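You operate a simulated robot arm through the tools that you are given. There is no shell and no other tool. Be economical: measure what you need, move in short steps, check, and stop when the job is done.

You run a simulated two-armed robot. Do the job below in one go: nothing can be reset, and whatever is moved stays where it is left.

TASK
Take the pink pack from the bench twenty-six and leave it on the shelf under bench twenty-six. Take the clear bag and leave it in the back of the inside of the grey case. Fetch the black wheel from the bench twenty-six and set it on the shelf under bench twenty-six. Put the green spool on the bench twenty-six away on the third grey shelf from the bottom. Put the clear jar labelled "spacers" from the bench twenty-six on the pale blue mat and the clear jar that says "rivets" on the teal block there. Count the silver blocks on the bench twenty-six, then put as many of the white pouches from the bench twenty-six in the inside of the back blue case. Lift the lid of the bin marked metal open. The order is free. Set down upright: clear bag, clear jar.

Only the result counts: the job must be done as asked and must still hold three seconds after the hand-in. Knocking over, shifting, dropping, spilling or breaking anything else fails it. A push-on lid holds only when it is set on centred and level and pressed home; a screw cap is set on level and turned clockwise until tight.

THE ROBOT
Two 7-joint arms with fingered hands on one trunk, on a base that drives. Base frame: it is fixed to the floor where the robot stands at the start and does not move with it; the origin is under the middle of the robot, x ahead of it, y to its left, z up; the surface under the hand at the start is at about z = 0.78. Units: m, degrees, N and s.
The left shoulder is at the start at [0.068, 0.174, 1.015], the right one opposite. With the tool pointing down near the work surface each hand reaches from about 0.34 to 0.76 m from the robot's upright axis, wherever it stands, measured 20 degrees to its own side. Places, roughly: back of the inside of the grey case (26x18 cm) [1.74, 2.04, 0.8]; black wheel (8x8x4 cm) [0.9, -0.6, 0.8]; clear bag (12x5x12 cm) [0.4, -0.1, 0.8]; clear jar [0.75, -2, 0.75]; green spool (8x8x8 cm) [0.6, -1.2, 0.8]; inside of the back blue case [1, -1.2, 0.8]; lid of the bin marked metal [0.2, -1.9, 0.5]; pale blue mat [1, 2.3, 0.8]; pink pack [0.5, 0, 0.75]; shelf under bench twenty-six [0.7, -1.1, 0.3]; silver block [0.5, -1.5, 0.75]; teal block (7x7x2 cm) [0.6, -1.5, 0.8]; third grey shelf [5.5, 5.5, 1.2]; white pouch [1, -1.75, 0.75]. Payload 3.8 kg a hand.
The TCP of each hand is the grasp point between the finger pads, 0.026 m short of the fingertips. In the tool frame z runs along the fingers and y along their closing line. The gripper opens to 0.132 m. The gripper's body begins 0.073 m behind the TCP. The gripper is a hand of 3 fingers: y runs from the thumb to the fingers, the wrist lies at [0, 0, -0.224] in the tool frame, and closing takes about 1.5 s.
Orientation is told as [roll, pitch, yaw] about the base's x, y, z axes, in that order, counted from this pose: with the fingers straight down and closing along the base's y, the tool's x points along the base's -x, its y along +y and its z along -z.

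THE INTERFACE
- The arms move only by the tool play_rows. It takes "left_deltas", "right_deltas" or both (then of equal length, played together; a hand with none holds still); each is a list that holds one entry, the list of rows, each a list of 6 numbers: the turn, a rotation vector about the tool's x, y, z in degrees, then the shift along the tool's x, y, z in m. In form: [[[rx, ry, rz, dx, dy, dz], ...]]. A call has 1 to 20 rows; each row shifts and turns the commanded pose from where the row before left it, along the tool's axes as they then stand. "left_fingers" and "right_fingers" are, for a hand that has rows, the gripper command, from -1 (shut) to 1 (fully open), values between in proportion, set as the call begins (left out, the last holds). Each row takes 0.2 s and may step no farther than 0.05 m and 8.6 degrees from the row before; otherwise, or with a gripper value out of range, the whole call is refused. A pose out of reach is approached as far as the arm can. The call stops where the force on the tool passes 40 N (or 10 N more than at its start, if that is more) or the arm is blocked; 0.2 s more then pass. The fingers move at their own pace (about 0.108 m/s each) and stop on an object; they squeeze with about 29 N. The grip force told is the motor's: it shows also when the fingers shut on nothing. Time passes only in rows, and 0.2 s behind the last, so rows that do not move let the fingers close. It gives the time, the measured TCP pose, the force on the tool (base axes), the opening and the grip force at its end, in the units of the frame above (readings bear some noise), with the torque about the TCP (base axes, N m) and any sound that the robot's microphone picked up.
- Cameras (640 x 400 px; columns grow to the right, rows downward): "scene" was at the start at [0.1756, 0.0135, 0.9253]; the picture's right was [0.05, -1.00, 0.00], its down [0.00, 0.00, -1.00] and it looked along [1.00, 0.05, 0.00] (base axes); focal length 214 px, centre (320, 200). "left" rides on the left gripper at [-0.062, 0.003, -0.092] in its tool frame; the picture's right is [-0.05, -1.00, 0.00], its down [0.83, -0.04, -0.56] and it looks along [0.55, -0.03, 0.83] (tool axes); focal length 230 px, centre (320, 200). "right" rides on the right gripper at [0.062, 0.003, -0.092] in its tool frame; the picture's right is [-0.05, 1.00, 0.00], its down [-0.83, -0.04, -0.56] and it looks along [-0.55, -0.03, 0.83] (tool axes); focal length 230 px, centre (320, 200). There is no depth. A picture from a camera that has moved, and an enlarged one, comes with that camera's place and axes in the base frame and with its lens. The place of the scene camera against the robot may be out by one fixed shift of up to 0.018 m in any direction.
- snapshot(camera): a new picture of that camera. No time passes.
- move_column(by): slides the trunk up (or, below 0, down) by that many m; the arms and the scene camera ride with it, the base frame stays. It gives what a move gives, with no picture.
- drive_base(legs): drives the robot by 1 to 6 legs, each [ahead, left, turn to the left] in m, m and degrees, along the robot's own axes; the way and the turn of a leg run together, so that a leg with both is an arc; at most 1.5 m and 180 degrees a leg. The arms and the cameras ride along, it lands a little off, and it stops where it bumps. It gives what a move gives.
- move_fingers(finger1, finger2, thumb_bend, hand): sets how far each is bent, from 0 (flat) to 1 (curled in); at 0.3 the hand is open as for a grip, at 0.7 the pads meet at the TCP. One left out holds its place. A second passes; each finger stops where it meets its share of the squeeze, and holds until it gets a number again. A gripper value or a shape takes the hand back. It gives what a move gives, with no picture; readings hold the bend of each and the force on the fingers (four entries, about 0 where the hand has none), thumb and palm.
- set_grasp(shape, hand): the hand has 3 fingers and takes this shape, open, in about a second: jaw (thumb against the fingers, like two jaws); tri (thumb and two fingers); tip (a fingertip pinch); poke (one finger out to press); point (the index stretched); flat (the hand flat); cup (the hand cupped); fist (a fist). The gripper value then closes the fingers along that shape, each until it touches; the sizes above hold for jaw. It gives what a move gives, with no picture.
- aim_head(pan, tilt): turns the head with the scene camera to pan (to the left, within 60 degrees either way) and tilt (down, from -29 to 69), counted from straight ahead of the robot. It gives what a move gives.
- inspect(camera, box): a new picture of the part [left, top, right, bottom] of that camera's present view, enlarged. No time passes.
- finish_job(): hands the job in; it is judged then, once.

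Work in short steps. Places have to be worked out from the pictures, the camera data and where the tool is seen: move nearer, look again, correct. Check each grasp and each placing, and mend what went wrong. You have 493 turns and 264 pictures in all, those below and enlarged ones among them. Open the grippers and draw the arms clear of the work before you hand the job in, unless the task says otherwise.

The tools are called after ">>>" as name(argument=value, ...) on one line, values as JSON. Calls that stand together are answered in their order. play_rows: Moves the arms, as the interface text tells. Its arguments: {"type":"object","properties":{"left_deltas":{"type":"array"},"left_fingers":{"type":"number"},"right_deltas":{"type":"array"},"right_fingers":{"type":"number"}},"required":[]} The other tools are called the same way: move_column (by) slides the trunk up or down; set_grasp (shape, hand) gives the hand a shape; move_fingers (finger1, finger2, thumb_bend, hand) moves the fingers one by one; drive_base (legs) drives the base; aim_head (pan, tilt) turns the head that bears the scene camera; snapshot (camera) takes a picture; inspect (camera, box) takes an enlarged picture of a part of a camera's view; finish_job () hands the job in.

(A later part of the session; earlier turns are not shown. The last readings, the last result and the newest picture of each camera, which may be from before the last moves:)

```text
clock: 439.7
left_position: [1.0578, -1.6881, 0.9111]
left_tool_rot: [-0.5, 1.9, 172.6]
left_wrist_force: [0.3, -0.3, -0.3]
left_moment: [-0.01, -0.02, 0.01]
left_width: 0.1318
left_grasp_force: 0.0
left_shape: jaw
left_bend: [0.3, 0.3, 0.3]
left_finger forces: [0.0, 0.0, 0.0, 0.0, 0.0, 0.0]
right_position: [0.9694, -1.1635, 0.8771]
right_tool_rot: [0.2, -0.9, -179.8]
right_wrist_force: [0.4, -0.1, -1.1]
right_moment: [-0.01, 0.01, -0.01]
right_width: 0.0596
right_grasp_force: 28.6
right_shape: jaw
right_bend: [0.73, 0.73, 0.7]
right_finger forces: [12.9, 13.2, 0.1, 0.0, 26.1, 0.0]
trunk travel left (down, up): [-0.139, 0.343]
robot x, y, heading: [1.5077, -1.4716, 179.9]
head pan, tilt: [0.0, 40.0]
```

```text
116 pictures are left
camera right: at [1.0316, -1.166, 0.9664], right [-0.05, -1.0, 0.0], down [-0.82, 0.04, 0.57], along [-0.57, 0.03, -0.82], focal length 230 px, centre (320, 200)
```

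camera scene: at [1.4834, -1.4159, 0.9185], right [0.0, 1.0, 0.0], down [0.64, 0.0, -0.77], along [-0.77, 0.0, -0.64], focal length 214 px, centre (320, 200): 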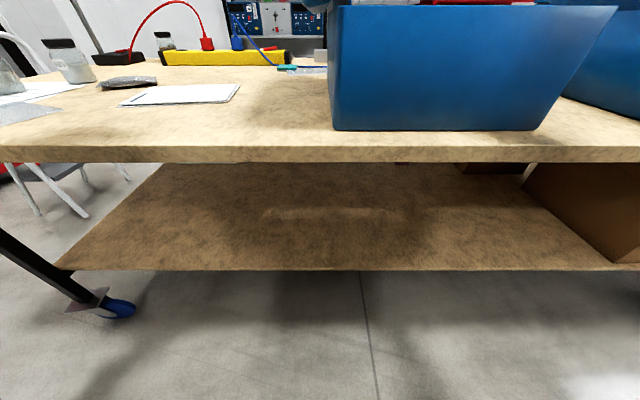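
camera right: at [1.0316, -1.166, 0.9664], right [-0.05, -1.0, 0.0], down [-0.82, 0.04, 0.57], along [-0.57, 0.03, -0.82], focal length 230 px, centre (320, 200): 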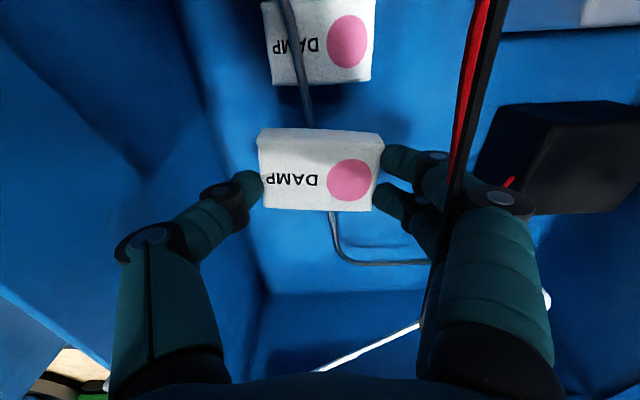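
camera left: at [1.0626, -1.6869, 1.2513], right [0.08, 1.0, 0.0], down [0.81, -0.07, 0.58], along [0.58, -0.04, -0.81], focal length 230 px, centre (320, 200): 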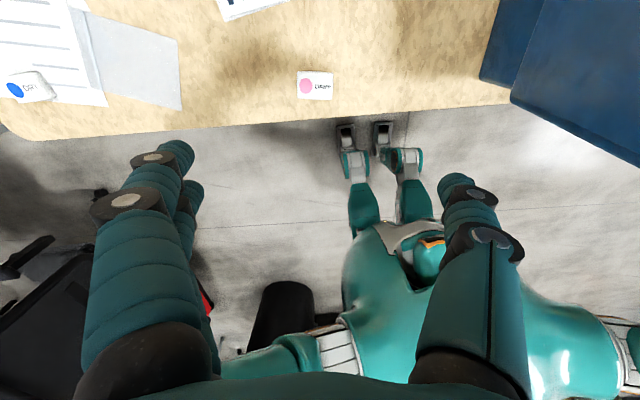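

Good. Lower the remaining 6 cm and release.

>>> move_column(by=-0.058)

>>> play_rows(right_deltas=[[[0, 0, 0, 0, 0, 0], [0, 0, 0, 0, 0, 0], [0, 0, 0, 0, 0, 0]]], right_fingers=0.25)

>>> move_column(by=0.3)

>>> snapshot(camera="right")

```text
clock: 440.7
left_position: [1.0598, -1.689, 0.8541]
left_tool_rot: [-0.7, 1.9, 172.6]
left_wrist_force: [0.5, 0.4, 0.4]
left_moment: [-0.05, -0.01, -0.01]
left_width: 0.1319
left_grasp_force: 0.1
left_shape: jaw
left_bend: [0.3, 0.3, 0.3]
left_finger forces: [0.0, 0.0, 0.0, 0.0, 0.0, 0.0]
right_position: [0.9688, -1.1643, 0.8189]
right_tool_rot: [0.3, -1.0, -179.9]
right_wrist_force: [-3.2, -0.1, 8.0]
right_moment: [0.03, 0.04, -0.01]
right_width: 0.0598
right_grasp_force: 29.1
right_shape: jaw
right_bend: [0.73, 0.73, 0.7]
right_finger forces: [14.6, 15.0, 0.0, 0.0, 29.2, 0.0]
trunk travel left (down, up): [-0.081, 0.401]
robot x, y, heading: [1.5071, -1.4745, -180.2]
head pan, tilt: [0.0, 40.0]
```

```text
clock: 441.5
left_position: [1.0588, -1.6877, 0.8523]
left_tool_rot: [-0.5, 1.8, 172.5]
left_wrist_force: [-0.1, -0.1, 0.1]
left_moment: [-0.02, -0.03, 0.0]
left_width: 0.1318
left_grasp_force: 0.0
left_shape: jaw
left_bend: [0.3, 0.3, 0.3]
left_finger forces: [0.0, 0.1, 0.0, 0.0, 0.1, 0.0]
right_position: [0.9683, -1.1632, 0.8177]
right_tool_rot: [0.2, -0.8, -180.0]
right_wrist_force: [-0.1, 0.6, -0.6]
right_moment: [-0.02, -0.01, 0.0]
right_width: 0.0818
right_grasp_force: 0.0
right_shape: jaw
right_bend: [0.71, 0.71, 0.69]
right_finger forces: [0.1, 0.0, 0.0, 0.1, 0.1, 0.1]
trunk travel left (down, up): [-0.081, 0.401]
robot x, y, heading: [1.5087, -1.4714, 180.2]
head pan, tilt: [0.0, 40.0]
```

```text
clock: 444.5
left_position: [1.0586, -1.6887, 1.1524]
left_tool_rot: [-0.5, 2.0, 172.6]
left_wrist_force: [0.4, -0.9, -0.1]
left_moment: [-0.02, 0.02, 0.01]
left_width: 0.1318
left_grasp_force: 0.1
left_shape: jaw
left_bend: [0.3, 0.3, 0.3]
left_finger forces: [0.0, 0.0, 0.1, 0.0, 0.1, 0.1]
right_position: [0.9682, -1.1626, 1.1171]
right_tool_rot: [0.2, -0.9, -180.0]
right_wrist_force: [0.1, 0.3, -0.1]
right_moment: [-0.01, -0.02, 0.0]
right_width: 0.0822
right_grasp_force: 0.1
right_shape: jaw
right_bend: [0.71, 0.71, 0.69]
right_finger forces: [0.1, 0.0, 0.0, 0.0, 0.0, 0.0]
trunk travel left (down, up): [-0.381, 0.101]
robot x, y, heading: [1.5115, -1.4755, 179.9]
head pan, tilt: [0.0, 40.0]
```

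```text
115 pictures are left
camera right: at [1.0309, -1.1656, 1.2074], right [-0.05, -1.0, 0.0], down [-0.82, 0.05, 0.57], along [-0.57, 0.03, -0.82], focal length 230 px, centre (320, 200)
```

right: 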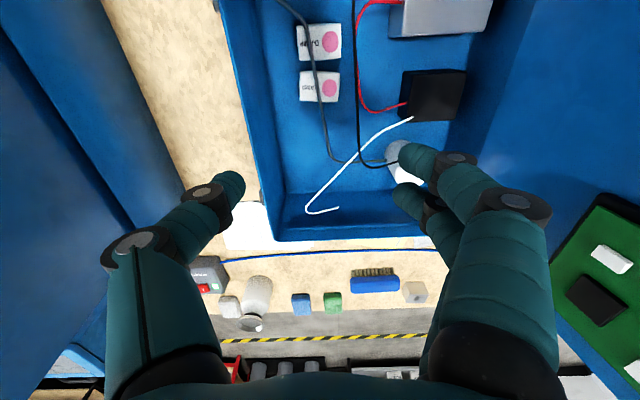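

Both pouches are in the back blue case (count 2 = silver blocks SPAN and AIR). Next the RIVETS jar with the left hand, tilted 45° for reach: back off, strafe left, tilt.

>>> drive_base(legs=[[-0.3, 0, 0], [0, 0.44, 0]])

>>> play_rows(left_deltas=[[[0, -7.5, -7.4, 0, 0, 0], [0, -7.5, 0, 0, 0, 0], [0, -7.5, 0, 0, 0, 0], [0, -7.5, 0, 0, 0, 0], [0, -7.5, 0, 0, 0, 0], [0, -7.5, 0, 0, 0, 0]]], right_deltas=[[[0, 0, 0, 0, -0.02, -0.02], [0, 0, 0, 0, -0.02, -0.02], [0, 0, 0, 0, -0.02, 0], [0, 0, 0, 0, 0, 0], [0, 0, 0, 0, 0, 0], [0, 0, 0, 0, 0, 0]]], right_fingers=1)

>>> aim_head(pan=15, tilt=30)

>>> snapshot(camera="scene")

>>> snapshot(camera="left")

```text
clock: 450.5
left_position: [1.361, -2.1284, 1.152]
left_tool_rot: [-0.5, 1.9, 172.6]
left_wrist_force: [0.1, 0.2, 0.2]
left_moment: [0.02, 0.0, -0.03]
left_width: 0.1321
left_grasp_force: 0.1
left_shape: jaw
left_bend: [0.3, 0.3, 0.3]
left_finger forces: [0.0, 0.0, 0.1, 0.0, 0.0, 0.0]
right_position: [1.2693, -1.6023, 1.1183]
right_tool_rot: [0.1, -0.9, -179.9]
right_wrist_force: [0.0, 0.1, 0.2]
right_moment: [-0.02, 0.0, -0.04]
right_width: 0.0823
right_grasp_force: 0.0
right_shape: jaw
right_bend: [0.71, 0.71, 0.69]
right_finger forces: [0.0, 0.0, 0.1, 0.1, 0.0, 0.0]
trunk travel left (down, up): [-0.381, 0.101]
robot x, y, heading: [1.8124, -1.9128, -180.1]
head pan, tilt: [0.0, 40.0]
```

```text
refused: row 1 steps farther than a row can; nothing moved
```

```text
clock: 451.3
left_position: [1.3602, -2.1281, 1.1529]
left_tool_rot: [-0.5, 1.9, 172.7]
left_wrist_force: [0.6, -0.5, -0.2]
left_moment: [0.01, -0.02, -0.01]
left_width: 0.1322
left_grasp_force: 0.1
left_shape: jaw
left_bend: [0.3, 0.3, 0.3]
left_finger forces: [0.0, 0.0, 0.0, 0.0, 0.0, 0.0]
right_position: [1.2685, -1.6037, 1.1187]
right_tool_rot: [0.3, -0.8, -179.9]
right_wrist_force: [-0.8, 0.3, -0.3]
right_moment: [-0.01, 0.01, -0.01]
right_width: 0.0818
right_grasp_force: 0.0
right_shape: jaw
right_bend: [0.71, 0.71, 0.69]
right_finger forces: [0.0, 0.0, 0.0, 0.1, 0.1, 0.0]
trunk travel left (down, up): [-0.381, 0.101]
robot x, y, heading: [1.8098, -1.9112, -179.9]
head pan, tilt: [15.0, 30.0]
```

```text
114 pictures are left
camera scene: at [1.6241, -1.9257, 0.9362], right [-0.26, 0.97, 0.0], down [0.48, 0.13, -0.87], along [-0.84, -0.22, -0.5], focal length 214 px, centre (320, 200)
```

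scene: 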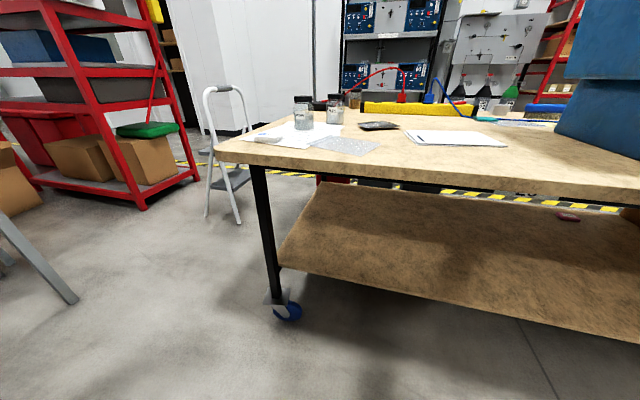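

```text
113 pictures are left
camera left: at [1.296, -2.1237, 1.2421], right [0.08, 1.0, 0.01], down [0.81, -0.07, 0.58], along [0.58, -0.04, -0.81], focal length 230 px, centre (320, 200)
```

left: 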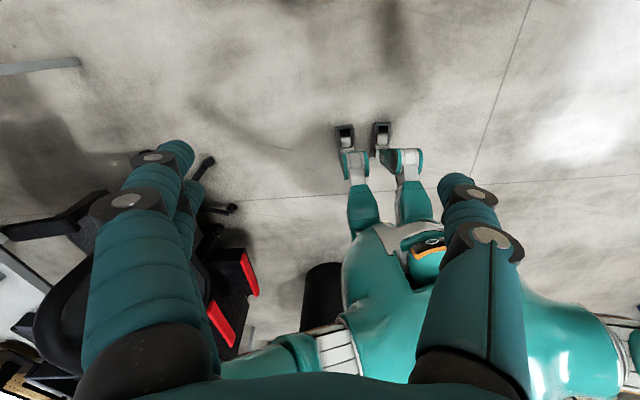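

Retry with separate rotations (combined step was too large).

>>> play_rows(left_deltas=[[[0, 0, -7.4, 0, 0, 0], [0, -7.8, 0, 0, 0, 0], [0, -7.8, 0, 0, 0, 0], [0, -7.8, 0, 0, 0, 0], [0, -7.8, 0, 0, 0, 0], [0, -7.8, 0, 0, 0, 0], [0, -7.8, 0, 0, 0, 0]]], right_deltas=[[[0, 0, 0, 0, -0.02, -0.02], [0, 0, 0, 0, -0.02, -0.02], [0, 0, 0, 0, -0.02, 0], [0, 0, 0, 0, 0, 0], [0, 0, 0, 0, 0, 0], [0, 0, 0, 0, 0, 0], [0, 0, 0, 0, 0, 0]]], right_fingers=1)

>>> drive_base(legs=[[0.31, 0, 0]])

>>> snapshot(camera="left")

```text
clock: 452.9
left_position: [1.3608, -2.1278, 1.1524]
left_tool_rot: [-0.4, -45.1, -179.6]
left_wrist_force: [-0.1, -0.5, -0.8]
left_moment: [0.03, -0.02, -0.04]
left_width: 0.1321
left_grasp_force: 0.0
left_shape: jaw
left_bend: [0.3, 0.3, 0.3]
left_finger forces: [0.1, 0.0, 0.1, 0.0, 0.0, 0.1]
right_position: [1.2699, -1.5416, 1.1573]
right_tool_rot: [0.3, -1.0, -180.0]
right_wrist_force: [0.6, -0.1, 0.4]
right_moment: [0.03, 0.02, 0.01]
right_width: 0.1322
right_grasp_force: 0.1
right_shape: jaw
right_bend: [0.3, 0.3, 0.3]
right_finger forces: [0.0, 0.0, 0.1, 0.0, 0.0, 0.0]
trunk travel left (down, up): [-0.381, 0.101]
robot x, y, heading: [1.8094, -1.9106, -180.0]
head pan, tilt: [15.0, 30.0]
```

```text
clock: 454.2
left_position: [1.2449, -2.1287, 1.1532]
left_tool_rot: [-0.3, -44.9, -179.5]
left_wrist_force: [0.4, -0.4, 0.2]
left_moment: [-0.01, -0.01, -0.03]
left_width: 0.132
left_grasp_force: 0.0
left_shape: jaw
left_bend: [0.3, 0.3, 0.3]
left_finger forces: [0.0, 0.0, 0.0, 0.0, 0.0, 0.1]
right_position: [1.1639, -1.5427, 1.1589]
right_tool_rot: [0.0, 1.2, 179.0]
right_wrist_force: [7.8, -3.9, 0.9]
right_moment: [0.37, 0.32, -0.34]
right_width: 0.1318
right_grasp_force: 0.0
right_shape: jaw
right_bend: [0.3, 0.3, 0.3]
right_finger forces: [0.0, 0.0, 0.1, 0.1, 8.3, 2.4]
trunk travel left (down, up): [-0.381, 0.101]
robot x, y, heading: [1.6915, -1.9086, -179.8]
head pan, tilt: [15.0, 30.0]
stopped in leg 1: the force on the tool passed its limit at 110 N (the readings are from after the stop); the commanded pose is now the measured one
```

```text
112 pictures are left
camera left: at [1.2676, -2.1321, 1.2606], right [-0.04, 1.0, 0.04], down [0.98, 0.05, -0.19], along [-0.19, 0.03, -0.98], focal length 230 px, centre (320, 200)
```

left: 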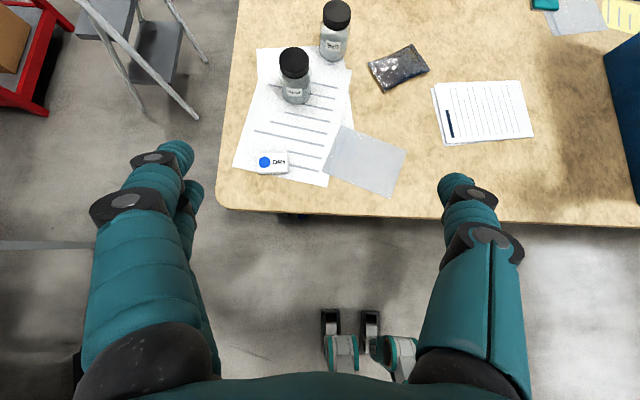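

The right hand hit the case's lid edge. I back off at once and check the case.

>>> drive_base(legs=[[-0.15, 0, 0]])

>>> aim_head(pan=-25, tilt=25)

>>> snapshot(camera="scene")

>>> snapshot(camera="right")

```text
clock: 455.6
left_position: [1.3924, -2.1276, 1.1519]
left_tool_rot: [-0.4, -44.9, -179.7]
left_wrist_force: [0.6, 0.9, 0.1]
left_moment: [0.02, 0.03, 0.01]
left_width: 0.1317
left_grasp_force: 0.1
left_shape: jaw
left_bend: [0.3, 0.3, 0.3]
left_finger forces: [0.0, 0.1, 0.0, 0.1, 0.0, 0.1]
right_position: [1.31, -1.5411, 1.1577]
right_tool_rot: [0.0, 1.2, 179.1]
right_wrist_force: [0.5, -0.9, -0.7]
right_moment: [0.05, 0.0, 0.02]
right_width: 0.1319
right_grasp_force: 0.0
right_shape: jaw
right_bend: [0.3, 0.3, 0.3]
right_finger forces: [0.0, 0.1, 0.0, 0.0, 0.0, 0.0]
trunk travel left (down, up): [-0.381, 0.101]
robot x, y, heading: [1.84, -1.9109, -179.7]
head pan, tilt: [15.0, 30.0]
```

```text
clock: 456.6
left_position: [1.3913, -2.1278, 1.1517]
left_tool_rot: [-0.4, -44.8, -179.6]
left_wrist_force: [0.7, 0.4, -0.2]
left_moment: [0.02, -0.03, 0.0]
left_width: 0.132
left_grasp_force: 0.1
left_shape: jaw
left_bend: [0.3, 0.3, 0.3]
left_finger forces: [0.1, 0.1, 0.0, 0.0, 0.0, 0.0]
right_position: [1.3104, -1.542, 1.1586]
right_tool_rot: [0.0, 1.2, 179.0]
right_wrist_force: [-0.1, 0.1, 0.8]
right_moment: [-0.01, 0.01, 0.0]
right_width: 0.1318
right_grasp_force: 0.1
right_shape: jaw
right_bend: [0.3, 0.3, 0.3]
right_finger forces: [0.1, 0.0, 0.0, 0.0, 0.0, 0.0]
trunk travel left (down, up): [-0.381, 0.101]
robot x, y, heading: [1.8423, -1.9081, -180.1]
head pan, tilt: [-25.0, 25.0]
```

```text
111 pictures are left
camera scene: at [1.6591, -1.8636, 0.9442], right [0.42, 0.91, 0.0], down [0.38, -0.18, -0.91], along [-0.82, 0.38, -0.42], focal length 214 px, centre (320, 200)
```

scene: 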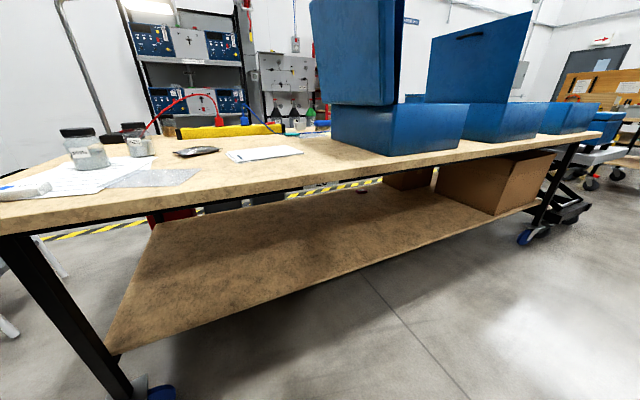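

```text
110 pictures are left
camera right: at [1.3689, -1.5448, 1.25], right [-0.07, -1.0, 0.0], down [-0.84, 0.06, 0.54], along [-0.54, 0.04, -0.84], focal length 230 px, centre (320, 200)
```

right: 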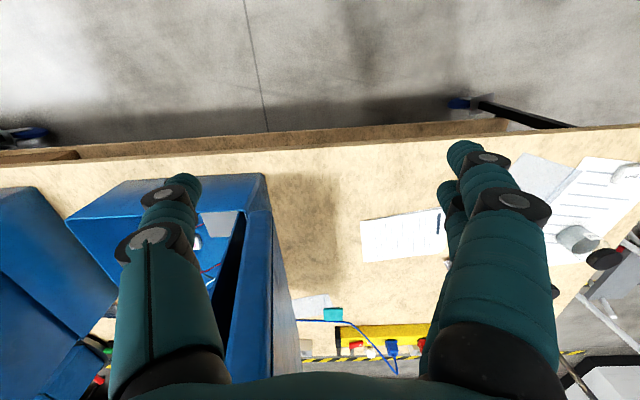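

The case base corner still measures (1.145, −1.403) — unmoved. I retract the right hand well back before going on.

>>> play_rows(right_deltas=[[[0, 0, 0, 0.042, 0, 0], [0, 0, 0, 0.042, 0, 0], [0, 0, 0, 0.042, 0, 0], [0, 0, 0, 0.042, 0, 0], [0, 0, 0, 0.042, 0, 0]]])

```text
clock: 457.8
left_position: [1.3918, -2.1277, 1.1517]
left_tool_rot: [-0.4, -44.8, -179.7]
left_wrist_force: [0.0, 0.2, 0.1]
left_moment: [-0.02, -0.02, -0.01]
left_width: 0.1317
left_grasp_force: 0.0
left_shape: jaw
left_bend: [0.3, 0.3, 0.3]
left_finger forces: [0.0, 0.0, 0.0, 0.0, 0.0, 0.1]
right_position: [1.5197, -1.5453, 1.1613]
right_tool_rot: [0.0, 1.3, 179.2]
right_wrist_force: [-0.4, 0.5, -0.6]
right_moment: [-0.03, 0.02, 0.01]
right_width: 0.1322
right_grasp_force: 0.2
right_shape: jaw
right_bend: [0.3, 0.3, 0.3]
right_finger forces: [0.0, 0.0, 0.0, 0.0, 0.0, 0.1]
trunk travel left (down, up): [-0.381, 0.101]
robot x, y, heading: [1.8438, -1.9079, -179.3]
head pan, tilt: [-25.0, 25.0]
```

RIVETS jar ≈(0.80, −2.10), WASHERS ≈(0.93, −2.18). To stay clear of the washers jar I yaw the hand 20° (coming from +y side), narrow the opening and drive closer.

>>> play_rows(left_deltas=[[[-4.7, 0, -4.7, 0, 0, 0], [-4.7, 0, -4.7, 0, 0, 0], [-4.7, 0, -4.7, 0, 0, 0]]], left_fingers=0.5)

>>> drive_base(legs=[[0.31, -0.06, 0]])

>>> snapshot(camera="left")

```text
clock: 458.6
left_position: [1.3924, -2.1283, 1.1521]
left_tool_rot: [-0.4, -44.7, -159.6]
left_wrist_force: [-0.1, -0.2, -0.7]
left_moment: [0.0, 0.0, 0.0]
left_width: 0.0993
left_grasp_force: 0.1
left_shape: jaw
left_bend: [0.63, 0.63, 0.6]
left_finger forces: [0.0, 0.0, 0.0, 0.0, 0.0, 0.1]
right_position: [1.5195, -1.5439, 1.1629]
right_tool_rot: [0.0, 1.3, 179.1]
right_wrist_force: [0.8, -1.0, 0.8]
right_moment: [-0.04, 0.01, 0.0]
right_width: 0.1319
right_grasp_force: 0.2
right_shape: jaw
right_bend: [0.3, 0.3, 0.3]
right_finger forces: [0.0, 0.0, 0.0, 0.1, 0.0, 0.1]
trunk travel left (down, up): [-0.381, 0.101]
robot x, y, heading: [1.842, -1.9105, -179.7]
head pan, tilt: [-25.0, 25.0]
```

```text
clock: 460.7
left_position: [1.0833, -2.0681, 1.1511]
left_tool_rot: [-0.4, -44.7, -159.9]
left_wrist_force: [0.4, -0.4, -0.4]
left_moment: [0.01, 0.03, -0.01]
left_width: 0.0995
left_grasp_force: 0.0
left_shape: jaw
left_bend: [0.63, 0.63, 0.6]
left_finger forces: [0.0, 0.2, 0.0, 0.0, 0.1, 0.0]
right_position: [1.2121, -1.4839, 1.1613]
right_tool_rot: [0.0, 1.3, 179.0]
right_wrist_force: [0.1, 0.0, -0.1]
right_moment: [-0.02, 0.0, 0.02]
right_width: 0.1318
right_grasp_force: 0.0
right_shape: jaw
right_bend: [0.3, 0.3, 0.3]
right_finger forces: [0.0, 0.0, 0.0, 0.0, 0.1, 0.1]
trunk travel left (down, up): [-0.381, 0.101]
robot x, y, heading: [1.5336, -1.8523, -180.0]
head pan, tilt: [-25.0, 25.0]
```

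```text
109 pictures are left
camera left: at [1.1044, -2.0637, 1.2599], right [-0.38, 0.93, 0.04], down [0.91, 0.38, -0.19], along [-0.19, -0.04, -0.98], focal length 230 px, centre (320, 200)
```

left: 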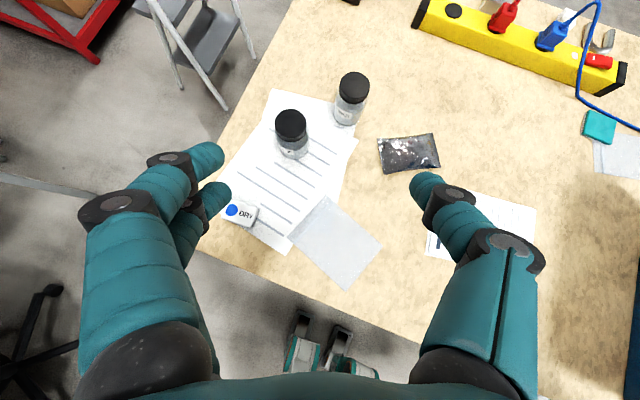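

Jar RIVETS at (0.80, −2.098), top z≈0.872. I move to a pre-grasp 10 cm back along the tool axis.

>>> play_rows(left_deltas=[[[0, 0, 0, 0.0047, -0.0086, 0.041], [0, 0, 0, 0.0047, -0.0086, 0.041], [0, 0, 0, 0.0047, -0.0086, 0.041], [0, 0, 0, 0.0047, -0.0086, 0.041], [0, 0, 0, 0.0047, -0.0086, 0.041], [0, 0, 0, 0.0047, -0.0086, 0.041], [0, 0, 0, 0.0047, -0.0086, 0.041], [0, 0, 0, 0.0047, -0.0086, 0.041]]])

>>> snapshot(camera="left")

```text
clock: 462.5
left_position: [0.8674, -2.0731, 0.891]
left_tool_rot: [-0.2, -44.7, -159.9]
left_wrist_force: [0.7, 0.0, -0.5]
left_moment: [-0.01, 0.02, 0.01]
left_width: 0.0994
left_grasp_force: 0.1
left_shape: jaw
left_bend: [0.63, 0.63, 0.6]
left_finger forces: [0.1, 0.1, 0.1, 0.1, 0.0, 0.1]
right_position: [1.2106, -1.4838, 1.1624]
right_tool_rot: [0.0, 1.3, 179.0]
right_wrist_force: [-0.3, 0.6, 0.0]
right_moment: [0.01, -0.02, -0.04]
right_width: 0.1318
right_grasp_force: 0.1
right_shape: jaw
right_bend: [0.3, 0.3, 0.3]
right_finger forces: [0.0, 0.0, 0.0, 0.1, 0.0, 0.1]
trunk travel left (down, up): [-0.381, 0.101]
robot x, y, heading: [1.5322, -1.8509, -180.2]
head pan, tilt: [-25.0, 25.0]
```

```text
108 pictures are left
camera left: at [0.889, -2.0691, 0.9995], right [-0.38, 0.93, 0.04], down [0.91, 0.38, -0.19], along [-0.19, -0.04, -0.98], focal length 230 px, centre (320, 200)
```

left: 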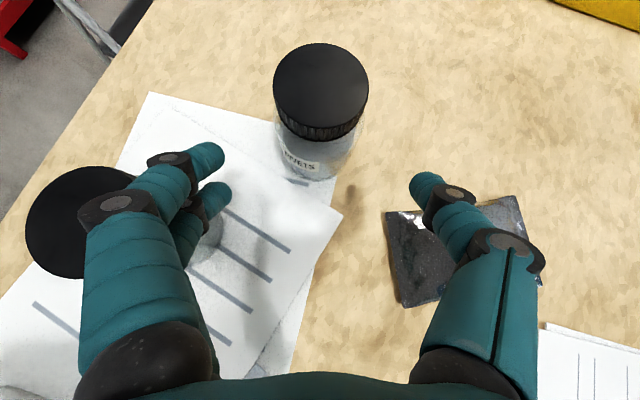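

Aligned (jar at (0.799, −2.100)). Advance 10 cm and close.

>>> play_rows(left_deltas=[[[0, 0, 0, -0.001, 0.001, 0.034], [0, 0, 0, -0.001, 0.001, 0.034], [0, 0, 0, -0.001, 0, 0.032]]])

>>> snapshot(camera="left")

```text
clock: 463.3
left_position: [0.7997, -2.0991, 0.8217]
left_tool_rot: [-0.2, -44.7, -160.1]
left_wrist_force: [-0.1, 0.8, 0.1]
left_moment: [0.03, -0.03, -0.01]
left_width: 0.0992
left_grasp_force: 0.0
left_shape: jaw
left_bend: [0.63, 0.63, 0.6]
left_finger forces: [0.0, 0.0, 0.0, 0.0, 0.1, 0.0]
right_position: [1.2109, -1.4837, 1.1622]
right_tool_rot: [0.0, 1.3, 179.0]
right_wrist_force: [0.3, -0.9, 0.0]
right_moment: [-0.03, -0.02, 0.03]
right_width: 0.132
right_grasp_force: 0.1
right_shape: jaw
right_bend: [0.3, 0.3, 0.3]
right_finger forces: [0.0, 0.1, 0.0, 0.0, 0.0, 0.0]
trunk travel left (down, up): [-0.381, 0.101]
robot x, y, heading: [1.5337, -1.8512, -180.1]
head pan, tilt: [-25.0, 25.0]
```

```text
107 pictures are left
camera left: at [0.8213, -2.0951, 0.9306], right [-0.37, 0.93, 0.04], down [0.91, 0.38, -0.19], along [-0.19, -0.04, -0.98], focal length 230 px, centre (320, 200)
```

left: 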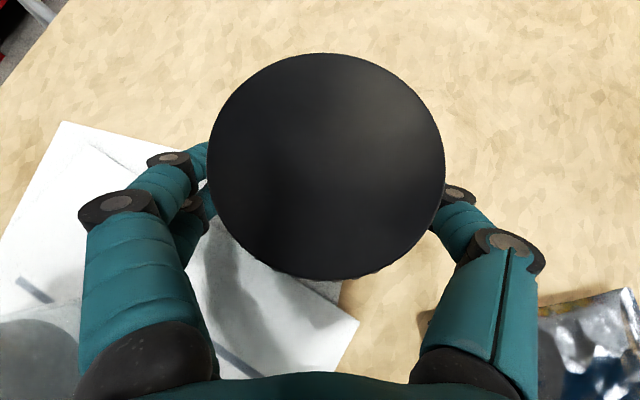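

Jar centred between fingers. Close.

>>> play_rows(left_deltas=[[[0, 0, 0, 0, 0, 0], [0, 0, 0, 0, 0, 0], [0, 0, 0, 0, 0, 0], [0, 0, 0, 0, 0, 0], [0, 0, 0, 0, 0, 0], [0, 0, 0, 0, 0, 0]]], left_fingers=-1)

>>> play_rows(left_deltas=[[[0, 0, 0, -0.02, 0, -0.02], [0, 0, 0, -0.025, 0, -0.025], [0, 0, 0, -0.028, 0, -0.028], [0, 0, 0, -0.028, 0, -0.028], [0, 0, 0, -0.028, 0, -0.028]]])

>>> snapshot(camera="left")

```text
clock: 464.7
left_position: [0.8012, -2.099, 0.8221]
left_tool_rot: [-0.4, -44.7, -159.9]
left_wrist_force: [-0.1, -0.8, 0.1]
left_moment: [-0.01, -0.04, 0.0]
left_width: 0.0559
left_grasp_force: 29.1
left_shape: jaw
left_bend: [0.73, 0.73, 0.71]
left_finger forces: [12.2, 13.3, 0.0, 0.0, 25.5, 0.0]
right_position: [1.2123, -1.4839, 1.1627]
right_tool_rot: [-0.1, 1.4, 179.1]
right_wrist_force: [-0.4, -0.5, -0.1]
right_moment: [-0.01, 0.03, -0.02]
right_width: 0.1318
right_grasp_force: 0.1
right_shape: jaw
right_bend: [0.3, 0.3, 0.3]
right_finger forces: [0.0, 0.1, 0.1, 0.1, 0.1, 0.0]
trunk travel left (down, up): [-0.381, 0.101]
robot x, y, heading: [1.5352, -1.8537, -180.0]
head pan, tilt: [-25.0, 25.0]
```

```text
clock: 465.9
left_position: [0.7984, -2.1003, 1.0061]
left_tool_rot: [-0.3, -44.7, -159.8]
left_wrist_force: [0.6, 1.1, -3.7]
left_moment: [0.0, -0.01, 0.02]
left_width: 0.0557
left_grasp_force: 28.9
left_shape: jaw
left_bend: [0.74, 0.73, 0.71]
left_finger forces: [11.7, 13.5, 0.0, 0.0, 25.4, 0.1]
right_position: [1.2134, -1.4839, 1.1622]
right_tool_rot: [-0.1, 1.3, 179.0]
right_wrist_force: [-0.8, -1.1, -0.3]
right_moment: [0.0, -0.02, -0.01]
right_width: 0.1321
right_grasp_force: 0.0
right_shape: jaw
right_bend: [0.3, 0.3, 0.3]
right_finger forces: [0.0, 0.1, 0.0, 0.0, 0.0, 0.0]
trunk travel left (down, up): [-0.381, 0.101]
robot x, y, heading: [1.5302, -1.8507, -180.1]
head pan, tilt: [-25.0, 25.0]
```

```text
106 pictures are left
camera left: at [0.82, -2.0954, 1.1141], right [-0.38, 0.93, 0.04], down [0.91, 0.38, -0.19], along [-0.19, -0.04, -0.98], focal length 230 px, centre (320, 200)
```

left: 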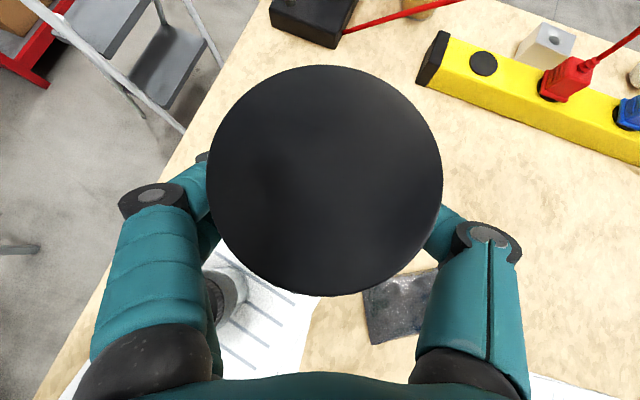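

RIVETS jar held; teal block at (0.60, −1.544) and the spacers jar near (0.39, −2.08). I back off, turn the hand 30° back, and strafe toward the teal block.

>>> drive_base(legs=[[-0.3, 0, 0]])

>>> play_rows(left_deltas=[[[5.3, 0, 5.3, 0, 0, 0], [5.3, 0, 5.3, 0, 0, 0], [5.3, 0, 5.3, 0, 0, 0], [5.3, 0, 5.3, 0, 0, 0]]])

>>> drive_base(legs=[[0, -0.21, 0]])

```text
clock: 468.0
left_position: [1.0986, -2.1005, 1.0048]
left_tool_rot: [-0.3, -44.7, -159.7]
left_wrist_force: [-0.5, 0.3, -3.9]
left_moment: [-0.02, -0.01, 0.03]
left_width: 0.0558
left_grasp_force: 28.9
left_shape: jaw
left_bend: [0.74, 0.73, 0.71]
left_finger forces: [11.7, 13.6, 0.1, 0.0, 25.4, 0.0]
right_position: [1.509, -1.4857, 1.1632]
right_tool_rot: [-0.1, 1.3, 179.1]
right_wrist_force: [0.2, -0.6, 0.2]
right_moment: [-0.01, 0.0, -0.02]
right_width: 0.1319
right_grasp_force: 0.2
right_shape: jaw
right_bend: [0.3, 0.3, 0.3]
right_finger forces: [0.0, 0.1, 0.0, 0.0, 0.0, 0.0]
trunk travel left (down, up): [-0.381, 0.101]
robot x, y, heading: [1.8309, -1.8526, -179.8]
head pan, tilt: [-25.0, 25.0]
```

```text
clock: 469.0
left_position: [1.0969, -2.0999, 1.0039]
left_tool_rot: [-0.4, -44.7, 170.2]
left_wrist_force: [-0.8, -0.4, -3.7]
left_moment: [0.01, 0.01, 0.0]
left_width: 0.0554
left_grasp_force: 29.2
left_shape: jaw
left_bend: [0.74, 0.73, 0.71]
left_finger forces: [11.7, 13.7, 0.0, 0.0, 25.2, 0.0]
right_position: [1.5093, -1.4835, 1.1626]
right_tool_rot: [-0.1, 1.3, 179.1]
right_wrist_force: [0.1, -0.3, 0.5]
right_moment: [0.03, 0.0, -0.04]
right_width: 0.132
right_grasp_force: 0.1
right_shape: jaw
right_bend: [0.3, 0.3, 0.3]
right_finger forces: [0.0, 0.0, 0.0, 0.0, 0.1, 0.1]
trunk travel left (down, up): [-0.381, 0.101]
robot x, y, heading: [1.8286, -1.8487, -180.0]
head pan, tilt: [-25.0, 25.0]
```

```text
clock: 471.4
left_position: [1.0957, -1.8899, 1.0054]
left_tool_rot: [-0.4, -44.8, 170.4]
left_wrist_force: [-0.4, 0.0, -4.4]
left_moment: [0.01, 0.01, -0.02]
left_width: 0.0553
left_grasp_force: 29.1
left_shape: jaw
left_bend: [0.74, 0.73, 0.71]
left_finger forces: [11.7, 13.7, 0.0, 0.0, 25.3, 0.0]
right_position: [1.5088, -1.2735, 1.1614]
right_tool_rot: [-0.1, 1.4, 179.1]
right_wrist_force: [1.0, 0.3, -0.2]
right_moment: [-0.02, 0.01, 0.01]
right_width: 0.1318
right_grasp_force: 0.1
right_shape: jaw
right_bend: [0.3, 0.3, 0.3]
right_finger forces: [0.0, 0.0, 0.0, 0.0, 0.1, 0.1]
trunk travel left (down, up): [-0.381, 0.101]
robot x, y, heading: [1.8314, -1.6378, -179.9]
head pan, tilt: [-25.0, 25.0]
```

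Move the jar to y≈−1.67, then drive forward to x≈1.47 with the right hand passing high above the case.

>>> play_rows(left_deltas=[[[0, 0, 0, -0.0054, -0.0433, 0.0054], [0, 0, 0, -0.0054, -0.0433, 0.0054], [0, 0, 0, -0.0054, -0.0433, 0.0054], [0, 0, 0, -0.0054, -0.0433, 0.0054], [0, 0, 0, -0.0054, -0.0433, 0.0054]]])

>>> drive_base(legs=[[0.345, 0, 0]])

>>> snapshot(camera="left")

```text
clock: 472.6
left_position: [1.0957, -1.6696, 1.0061]
left_tool_rot: [-0.3, -44.8, 170.4]
left_wrist_force: [-0.2, -0.1, -3.9]
left_moment: [0.02, -0.01, -0.02]
left_width: 0.0552
left_grasp_force: 29.2
left_shape: jaw
left_bend: [0.74, 0.73, 0.71]
left_finger forces: [11.9, 13.9, 0.1, 0.0, 25.7, 0.0]
right_position: [1.5091, -1.2716, 1.1616]
right_tool_rot: [0.0, 1.4, 179.1]
right_wrist_force: [0.7, 0.1, 0.4]
right_moment: [0.0, -0.06, -0.01]
right_width: 0.1319
right_grasp_force: 0.0
right_shape: jaw
right_bend: [0.3, 0.3, 0.3]
right_finger forces: [0.0, 0.0, 0.0, 0.0, 0.0, 0.0]
trunk travel left (down, up): [-0.381, 0.101]
robot x, y, heading: [1.8302, -1.6375, -180.0]
head pan, tilt: [-25.0, 25.0]
```

```text
clock: 474.9
left_position: [0.7532, -1.6703, 1.0063]
left_tool_rot: [-0.4, -44.8, 170.3]
left_wrist_force: [0.3, 0.3, -4.4]
left_moment: [0.01, -0.01, 0.02]
left_width: 0.0556
left_grasp_force: 29.0
left_shape: jaw
left_bend: [0.74, 0.73, 0.71]
left_finger forces: [11.8, 13.8, 0.0, 0.0, 25.7, 0.0]
right_position: [1.1662, -1.2738, 1.1622]
right_tool_rot: [-0.1, 1.3, 179.1]
right_wrist_force: [0.4, 0.0, 0.0]
right_moment: [0.0, -0.04, -0.03]
right_width: 0.1316
right_grasp_force: 0.1
right_shape: jaw
right_bend: [0.3, 0.3, 0.3]
right_finger forces: [0.1, 0.0, 0.1, 0.1, 0.1, 0.1]
trunk travel left (down, up): [-0.381, 0.101]
robot x, y, heading: [1.4856, -1.6366, -179.7]
head pan, tilt: [-25.0, 25.0]
```

```text
105 pictures are left
camera left: at [0.7731, -1.6773, 1.1142], right [0.14, 0.99, 0.04], down [0.97, -0.13, -0.19], along [-0.18, 0.07, -0.98], focal length 230 px, centre (320, 200)
```

left: 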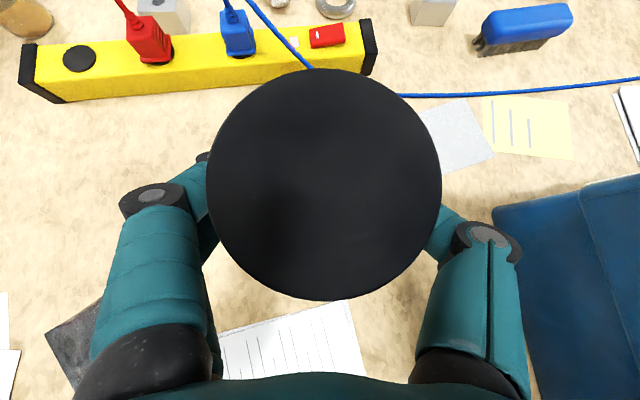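

Geometry consistent (case corner at (0.766, −1.407)). I extend the hand forward to x≈0.62 at this y, then will slide sideways to the teal block.

>>> play_rows(left_deltas=[[[0, 0, 0, -0.031, 0.0077, 0.031], [0, 0, 0, -0.031, 0.0077, 0.031], [0, 0, 0, -0.031, 0.0077, 0.031]]])

>>> snapshot(camera="left")

```text
clock: 475.7
left_position: [0.6538, -1.6727, 1.0028]
left_tool_rot: [-0.6, -44.8, 170.3]
left_wrist_force: [-0.6, 0.3, -4.7]
left_moment: [0.02, -0.02, -0.05]
left_width: 0.0549
left_grasp_force: 28.7
left_shape: jaw
left_bend: [0.74, 0.73, 0.71]
left_finger forces: [12.9, 14.6, 0.0, 0.0, 26.6, 0.0]
left hand out of reach, approached as far as the arm can: row 3
right_position: [1.1661, -1.277, 1.1625]
right_tool_rot: [-0.2, 1.3, 179.0]
right_wrist_force: [-0.3, -0.6, -0.1]
right_moment: [0.06, -0.02, -0.01]
right_width: 0.1318
right_grasp_force: 0.0
right_shape: jaw
right_bend: [0.3, 0.3, 0.3]
right_finger forces: [0.0, 0.0, 0.1, 0.0, 0.0, 0.0]
trunk travel left (down, up): [-0.381, 0.101]
robot x, y, heading: [1.4884, -1.6395, -179.4]
head pan, tilt: [-25.0, 25.0]
```

```text
104 pictures are left
camera left: at [0.6761, -1.6803, 1.1116], right [0.14, 0.99, 0.04], down [0.97, -0.13, -0.19], along [-0.18, 0.07, -0.98], focal length 230 px, centre (320, 200)
```

left: 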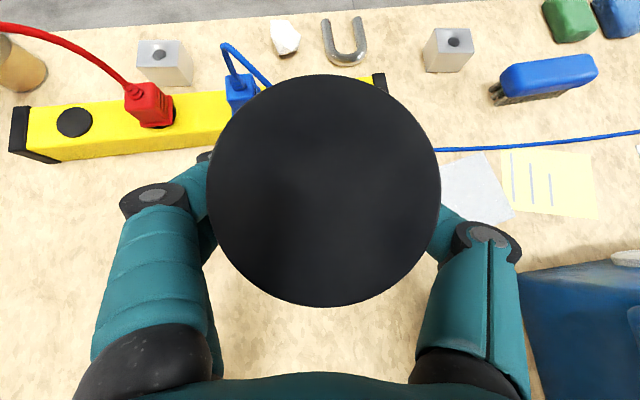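

Arm is at its limit; I bring the base 4 cm closer and 5 cm to the right.

>>> drive_base(legs=[[0.045, -0.05, -0.3]])

>>> snapshot(camera="left")

```text
clock: 476.8
left_position: [0.61, -1.6158, 1.0026]
left_tool_rot: [-0.5, -44.8, 170.1]
left_wrist_force: [-0.2, -0.7, -4.0]
left_moment: [-0.01, -0.02, 0.0]
left_width: 0.0548
left_grasp_force: 29.0
left_shape: jaw
left_bend: [0.74, 0.73, 0.71]
left_finger forces: [11.8, 14.2, 0.0, 0.0, 26.0, 0.0]
right_position: [1.1235, -1.2225, 1.1632]
right_tool_rot: [-0.1, 1.4, 178.8]
right_wrist_force: [-1.1, 0.9, 0.2]
right_moment: [-0.01, 0.0, 0.01]
right_width: 0.132
right_grasp_force: 0.1
right_shape: jaw
right_bend: [0.3, 0.3, 0.3]
right_finger forces: [0.0, 0.0, 0.1, 0.0, 0.0, 0.1]
trunk travel left (down, up): [-0.381, 0.101]
robot x, y, heading: [1.4463, -1.5926, 179.6]
head pan, tilt: [-25.0, 25.0]
```

```text
103 pictures are left
camera left: at [0.6311, -1.6244, 1.1116], right [0.14, 0.99, 0.04], down [0.97, -0.13, -0.19], along [-0.18, 0.07, -0.98], focal length 230 px, centre (320, 200)
```

left: 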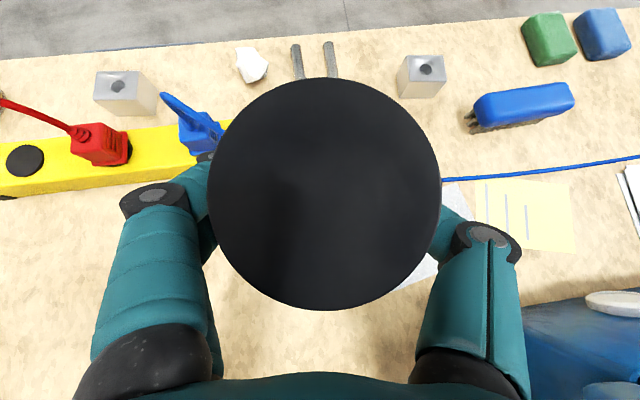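

The teal block is hidden under the jar; I check with the head camera.

>>> aim_head(pan=5, tilt=15)

>>> snapshot(camera="scene")

```text
clock: 477.8
left_position: [0.6102, -1.617, 1.0037]
left_tool_rot: [-0.4, -44.8, 170.0]
left_wrist_force: [-0.3, -0.3, -3.5]
left_moment: [-0.01, 0.0, 0.02]
left_width: 0.0552
left_grasp_force: 29.2
left_shape: jaw
left_bend: [0.74, 0.73, 0.71]
left_finger forces: [11.9, 14.2, 0.0, 0.1, 26.0, 0.0]
right_position: [1.1236, -1.2224, 1.1633]
right_tool_rot: [-0.2, 1.2, 178.8]
right_wrist_force: [-1.2, -0.5, 0.1]
right_moment: [-0.01, 0.05, 0.02]
right_width: 0.1316
right_grasp_force: 0.2
right_shape: jaw
right_bend: [0.3, 0.3, 0.3]
right_finger forces: [0.1, 0.1, 0.0, 0.0, 0.1, 0.0]
trunk travel left (down, up): [-0.381, 0.101]
robot x, y, heading: [1.4454, -1.5914, 179.9]
head pan, tilt: [5.0, 15.0]
```

```text
102 pictures are left
camera scene: at [1.2518, -1.5894, 0.9603], right [-0.08, 1.0, 0.0], down [0.26, 0.02, -0.97], along [-0.96, -0.08, -0.26], focal length 214 px, centre (320, 200)
```

scene: 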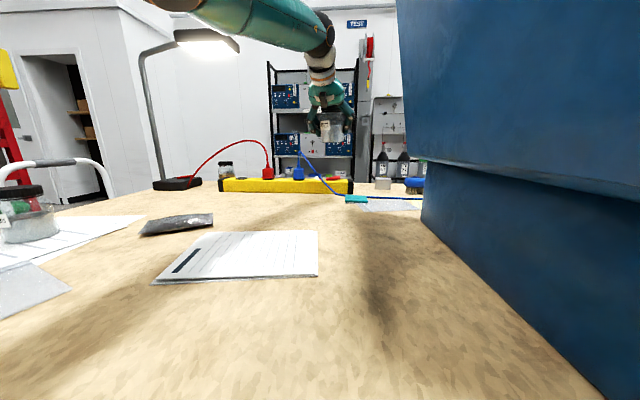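

Jar and teal block both visible; the offset agrees (teal y≈−1.543). I shift +0.073 in y, then lower toward z 0.87.

>>> play_rows(left_deltas=[[[0, 0, 0, -0.0066, -0.036, 0.0066], [0, 0, 0, -0.0066, -0.036, 0.0066], [0, 0, 0, 0.0236, 0, 0.0236], [0, 0, 0, 0.0236, 0, 0.0236], [0, 0, 0, 0.0236, 0, 0.0236], [0, 0, 0, 0.0236, 0, 0.0236]]])

>>> snapshot(camera="scene")

```text
clock: 479.1
left_position: [0.6316, -1.558, 0.846]
left_tool_rot: [-0.6, -44.7, 170.1]
left_wrist_force: [0.0, -0.6, -3.7]
left_moment: [0.0, 0.02, 0.0]
left_width: 0.0551
left_grasp_force: 28.7
left_shape: jaw
left_bend: [0.74, 0.73, 0.71]
left_finger forces: [12.0, 13.9, 0.0, 0.1, 25.9, 0.1]
left hand out of reach, approached as far as the arm can: row 1, 2
right_position: [1.1233, -1.2225, 1.1626]
right_tool_rot: [-0.1, 1.3, 178.8]
right_wrist_force: [0.9, 0.7, -0.4]
right_moment: [-0.01, 0.0, 0.0]
right_width: 0.1318
right_grasp_force: 0.1
right_shape: jaw
right_bend: [0.3, 0.3, 0.3]
right_finger forces: [0.0, 0.0, 0.0, 0.0, 0.0, 0.0]
trunk travel left (down, up): [-0.381, 0.101]
robot x, y, heading: [1.4432, -1.5888, 179.9]
head pan, tilt: [5.0, 15.0]
```

```text
101 pictures are left
camera scene: at [1.2516, -1.5894, 0.9603], right [-0.08, 1.0, 0.0], down [0.26, 0.02, -0.97], along [-0.96, -0.08, -0.26], focal length 214 px, centre (320, 200)
```

scene: 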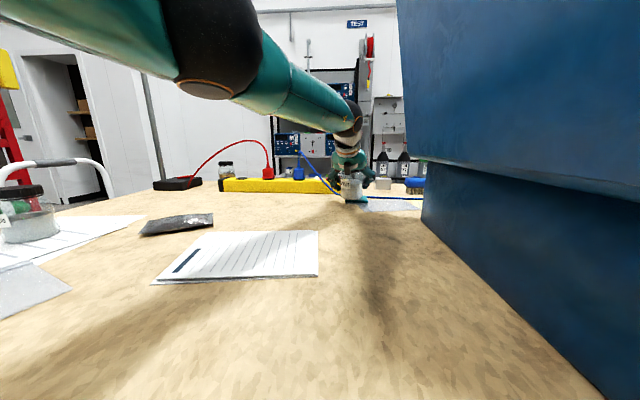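

Slightly low and 3 cm short; I raise 1 cm and move to (0.603, −1.542).

>>> play_rows(left_deltas=[[[0, 0, 0, -0.0085, 0, -0.0085], [0, 0, 0, -0.011, -0.0054, 0.011], [0, 0, 0, -0.011, -0.0053, 0.011]]])

>>> inspect(camera="scene", box=[280, 120, 440, 220])

>>> snapshot(camera="left")

```text
clock: 479.9
left_position: [0.6306, -1.5563, 0.861]
left_tool_rot: [-0.4, -44.7, 170.0]
left_wrist_force: [0.5, 0.0, -4.3]
left_moment: [-0.01, -0.02, 0.01]
left_width: 0.055
left_grasp_force: 29.2
left_shape: jaw
left_bend: [0.74, 0.73, 0.71]
left_finger forces: [12.0, 14.0, 0.0, 0.0, 25.8, 0.0]
left hand out of reach, approached as far as the arm can: row 2, 3
right_position: [1.1236, -1.2224, 1.1612]
right_tool_rot: [-0.1, 1.2, 178.8]
right_wrist_force: [-0.6, -0.4, 0.9]
right_moment: [0.01, 0.0, -0.06]
right_width: 0.132
right_grasp_force: 0.1
right_shape: jaw
right_bend: [0.3, 0.3, 0.3]
right_finger forces: [0.0, 0.1, 0.1, 0.1, 0.0, 0.0]
trunk travel left (down, up): [-0.381, 0.101]
robot x, y, heading: [1.4437, -1.5904, 180.0]
head pan, tilt: [5.0, 15.0]
```

```text
4.00 times, centred on (360, 170) of scene
camera zoom: at [1.2518, -1.5894, 0.9603], right [-0.08, 1.0, 0.0], down [0.26, 0.02, -0.97], along [-0.96, -0.08, -0.26], focal length 858 px, centre (160, 320)
```

zoom: 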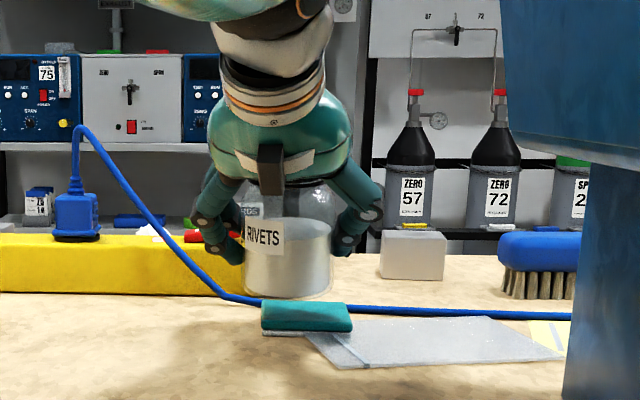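

```text
99 pictures are left
camera left: at [0.6512, -1.5641, 0.969], right [0.14, 0.99, 0.04], down [0.97, -0.13, -0.19], along [-0.18, 0.07, -0.98], focal length 230 px, centre (320, 200)
```

left: 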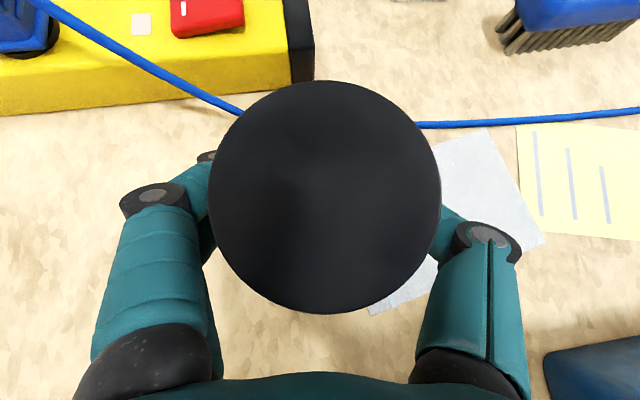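

The jar is 2.7 cm short in x and 1.4 cm in y. I nudge the base forward and right by that.

>>> drive_base(legs=[[0.027, -0.014, 0]])

>>> inspect(camera="scene", box=[280, 120, 440, 220])

```text
clock: 480.8
left_position: [0.6043, -1.542, 0.8606]
left_tool_rot: [-0.4, -44.8, 169.9]
left_wrist_force: [-0.4, 0.1, -4.3]
left_moment: [0.04, 0.04, -0.02]
left_width: 0.0549
left_grasp_force: 28.8
left_shape: jaw
left_bend: [0.74, 0.73, 0.71]
left_finger forces: [12.1, 13.9, 0.0, 0.0, 25.8, 0.1]
right_position: [1.0966, -1.2085, 1.1626]
right_tool_rot: [-0.1, 1.2, 178.8]
right_wrist_force: [0.1, 0.1, -0.5]
right_moment: [-0.03, -0.04, 0.04]
right_width: 0.132
right_grasp_force: 0.0
right_shape: jaw
right_bend: [0.3, 0.3, 0.3]
right_finger forces: [0.0, 0.0, 0.1, 0.0, 0.0, 0.0]
trunk travel left (down, up): [-0.381, 0.101]
robot x, y, heading: [1.4139, -1.5759, 180.0]
head pan, tilt: [5.0, 15.0]
```

```text
4.00 times, centred on (360, 170) of scene
camera zoom: at [1.2252, -1.5752, 0.9603], right [-0.08, 1.0, 0.0], down [0.26, 0.02, -0.97], along [-0.96, -0.08, -0.26], focal length 858 px, centre (160, 320)
```

zoom: 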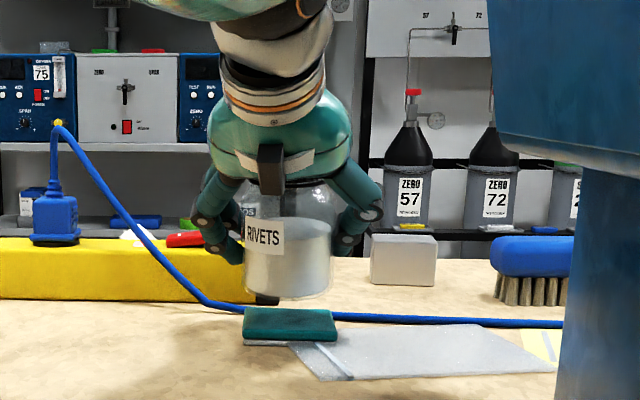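

Laterally aligned above the block. I lower with the trunk in small steps until contact.

>>> move_column(by=-0.01)

>>> move_column(by=-0.005)

```text
clock: 481.4
left_position: [0.6045, -1.5428, 0.8509]
left_tool_rot: [-0.4, -44.9, 170.2]
left_wrist_force: [-0.4, 0.3, -3.7]
left_moment: [-0.01, 0.03, 0.0]
left_width: 0.0549
left_grasp_force: 28.6
left_shape: jaw
left_bend: [0.74, 0.73, 0.71]
left_finger forces: [11.9, 13.9, 0.1, 0.0, 25.6, 0.0]
right_position: [1.0977, -1.209, 1.1528]
right_tool_rot: [-0.1, 1.3, 178.8]
right_wrist_force: [0.6, -0.2, -0.5]
right_moment: [-0.01, 0.03, 0.0]
right_width: 0.1319
right_grasp_force: 0.1
right_shape: jaw
right_bend: [0.3, 0.3, 0.3]
right_finger forces: [0.0, 0.1, 0.0, 0.1, 0.1, 0.1]
trunk travel left (down, up): [-0.371, 0.111]
robot x, y, heading: [1.4159, -1.5757, 179.8]
head pan, tilt: [5.0, 15.0]
```

```text
clock: 481.9
left_position: [0.6038, -1.5423, 0.848]
left_tool_rot: [-0.4, -44.9, 170.2]
left_wrist_force: [-0.3, 0.1, -5.0]
left_moment: [-0.01, -0.04, -0.06]
left_width: 0.055
left_grasp_force: 29.4
left_shape: jaw
left_bend: [0.74, 0.73, 0.71]
left_finger forces: [11.9, 14.0, 0.0, 0.1, 25.6, 0.1]
right_position: [1.098, -1.2083, 1.1483]
right_tool_rot: [-0.2, 1.2, 178.7]
right_wrist_force: [-0.1, 0.0, 0.3]
right_moment: [0.01, 0.01, 0.02]
right_width: 0.1319
right_grasp_force: 0.1
right_shape: jaw
right_bend: [0.3, 0.3, 0.3]
right_finger forces: [0.0, 0.1, 0.1, 0.0, 0.0, 0.0]
trunk travel left (down, up): [-0.366, 0.116]
robot x, y, heading: [1.4175, -1.5776, 179.7]
head pan, tilt: [5.0, 15.0]
```

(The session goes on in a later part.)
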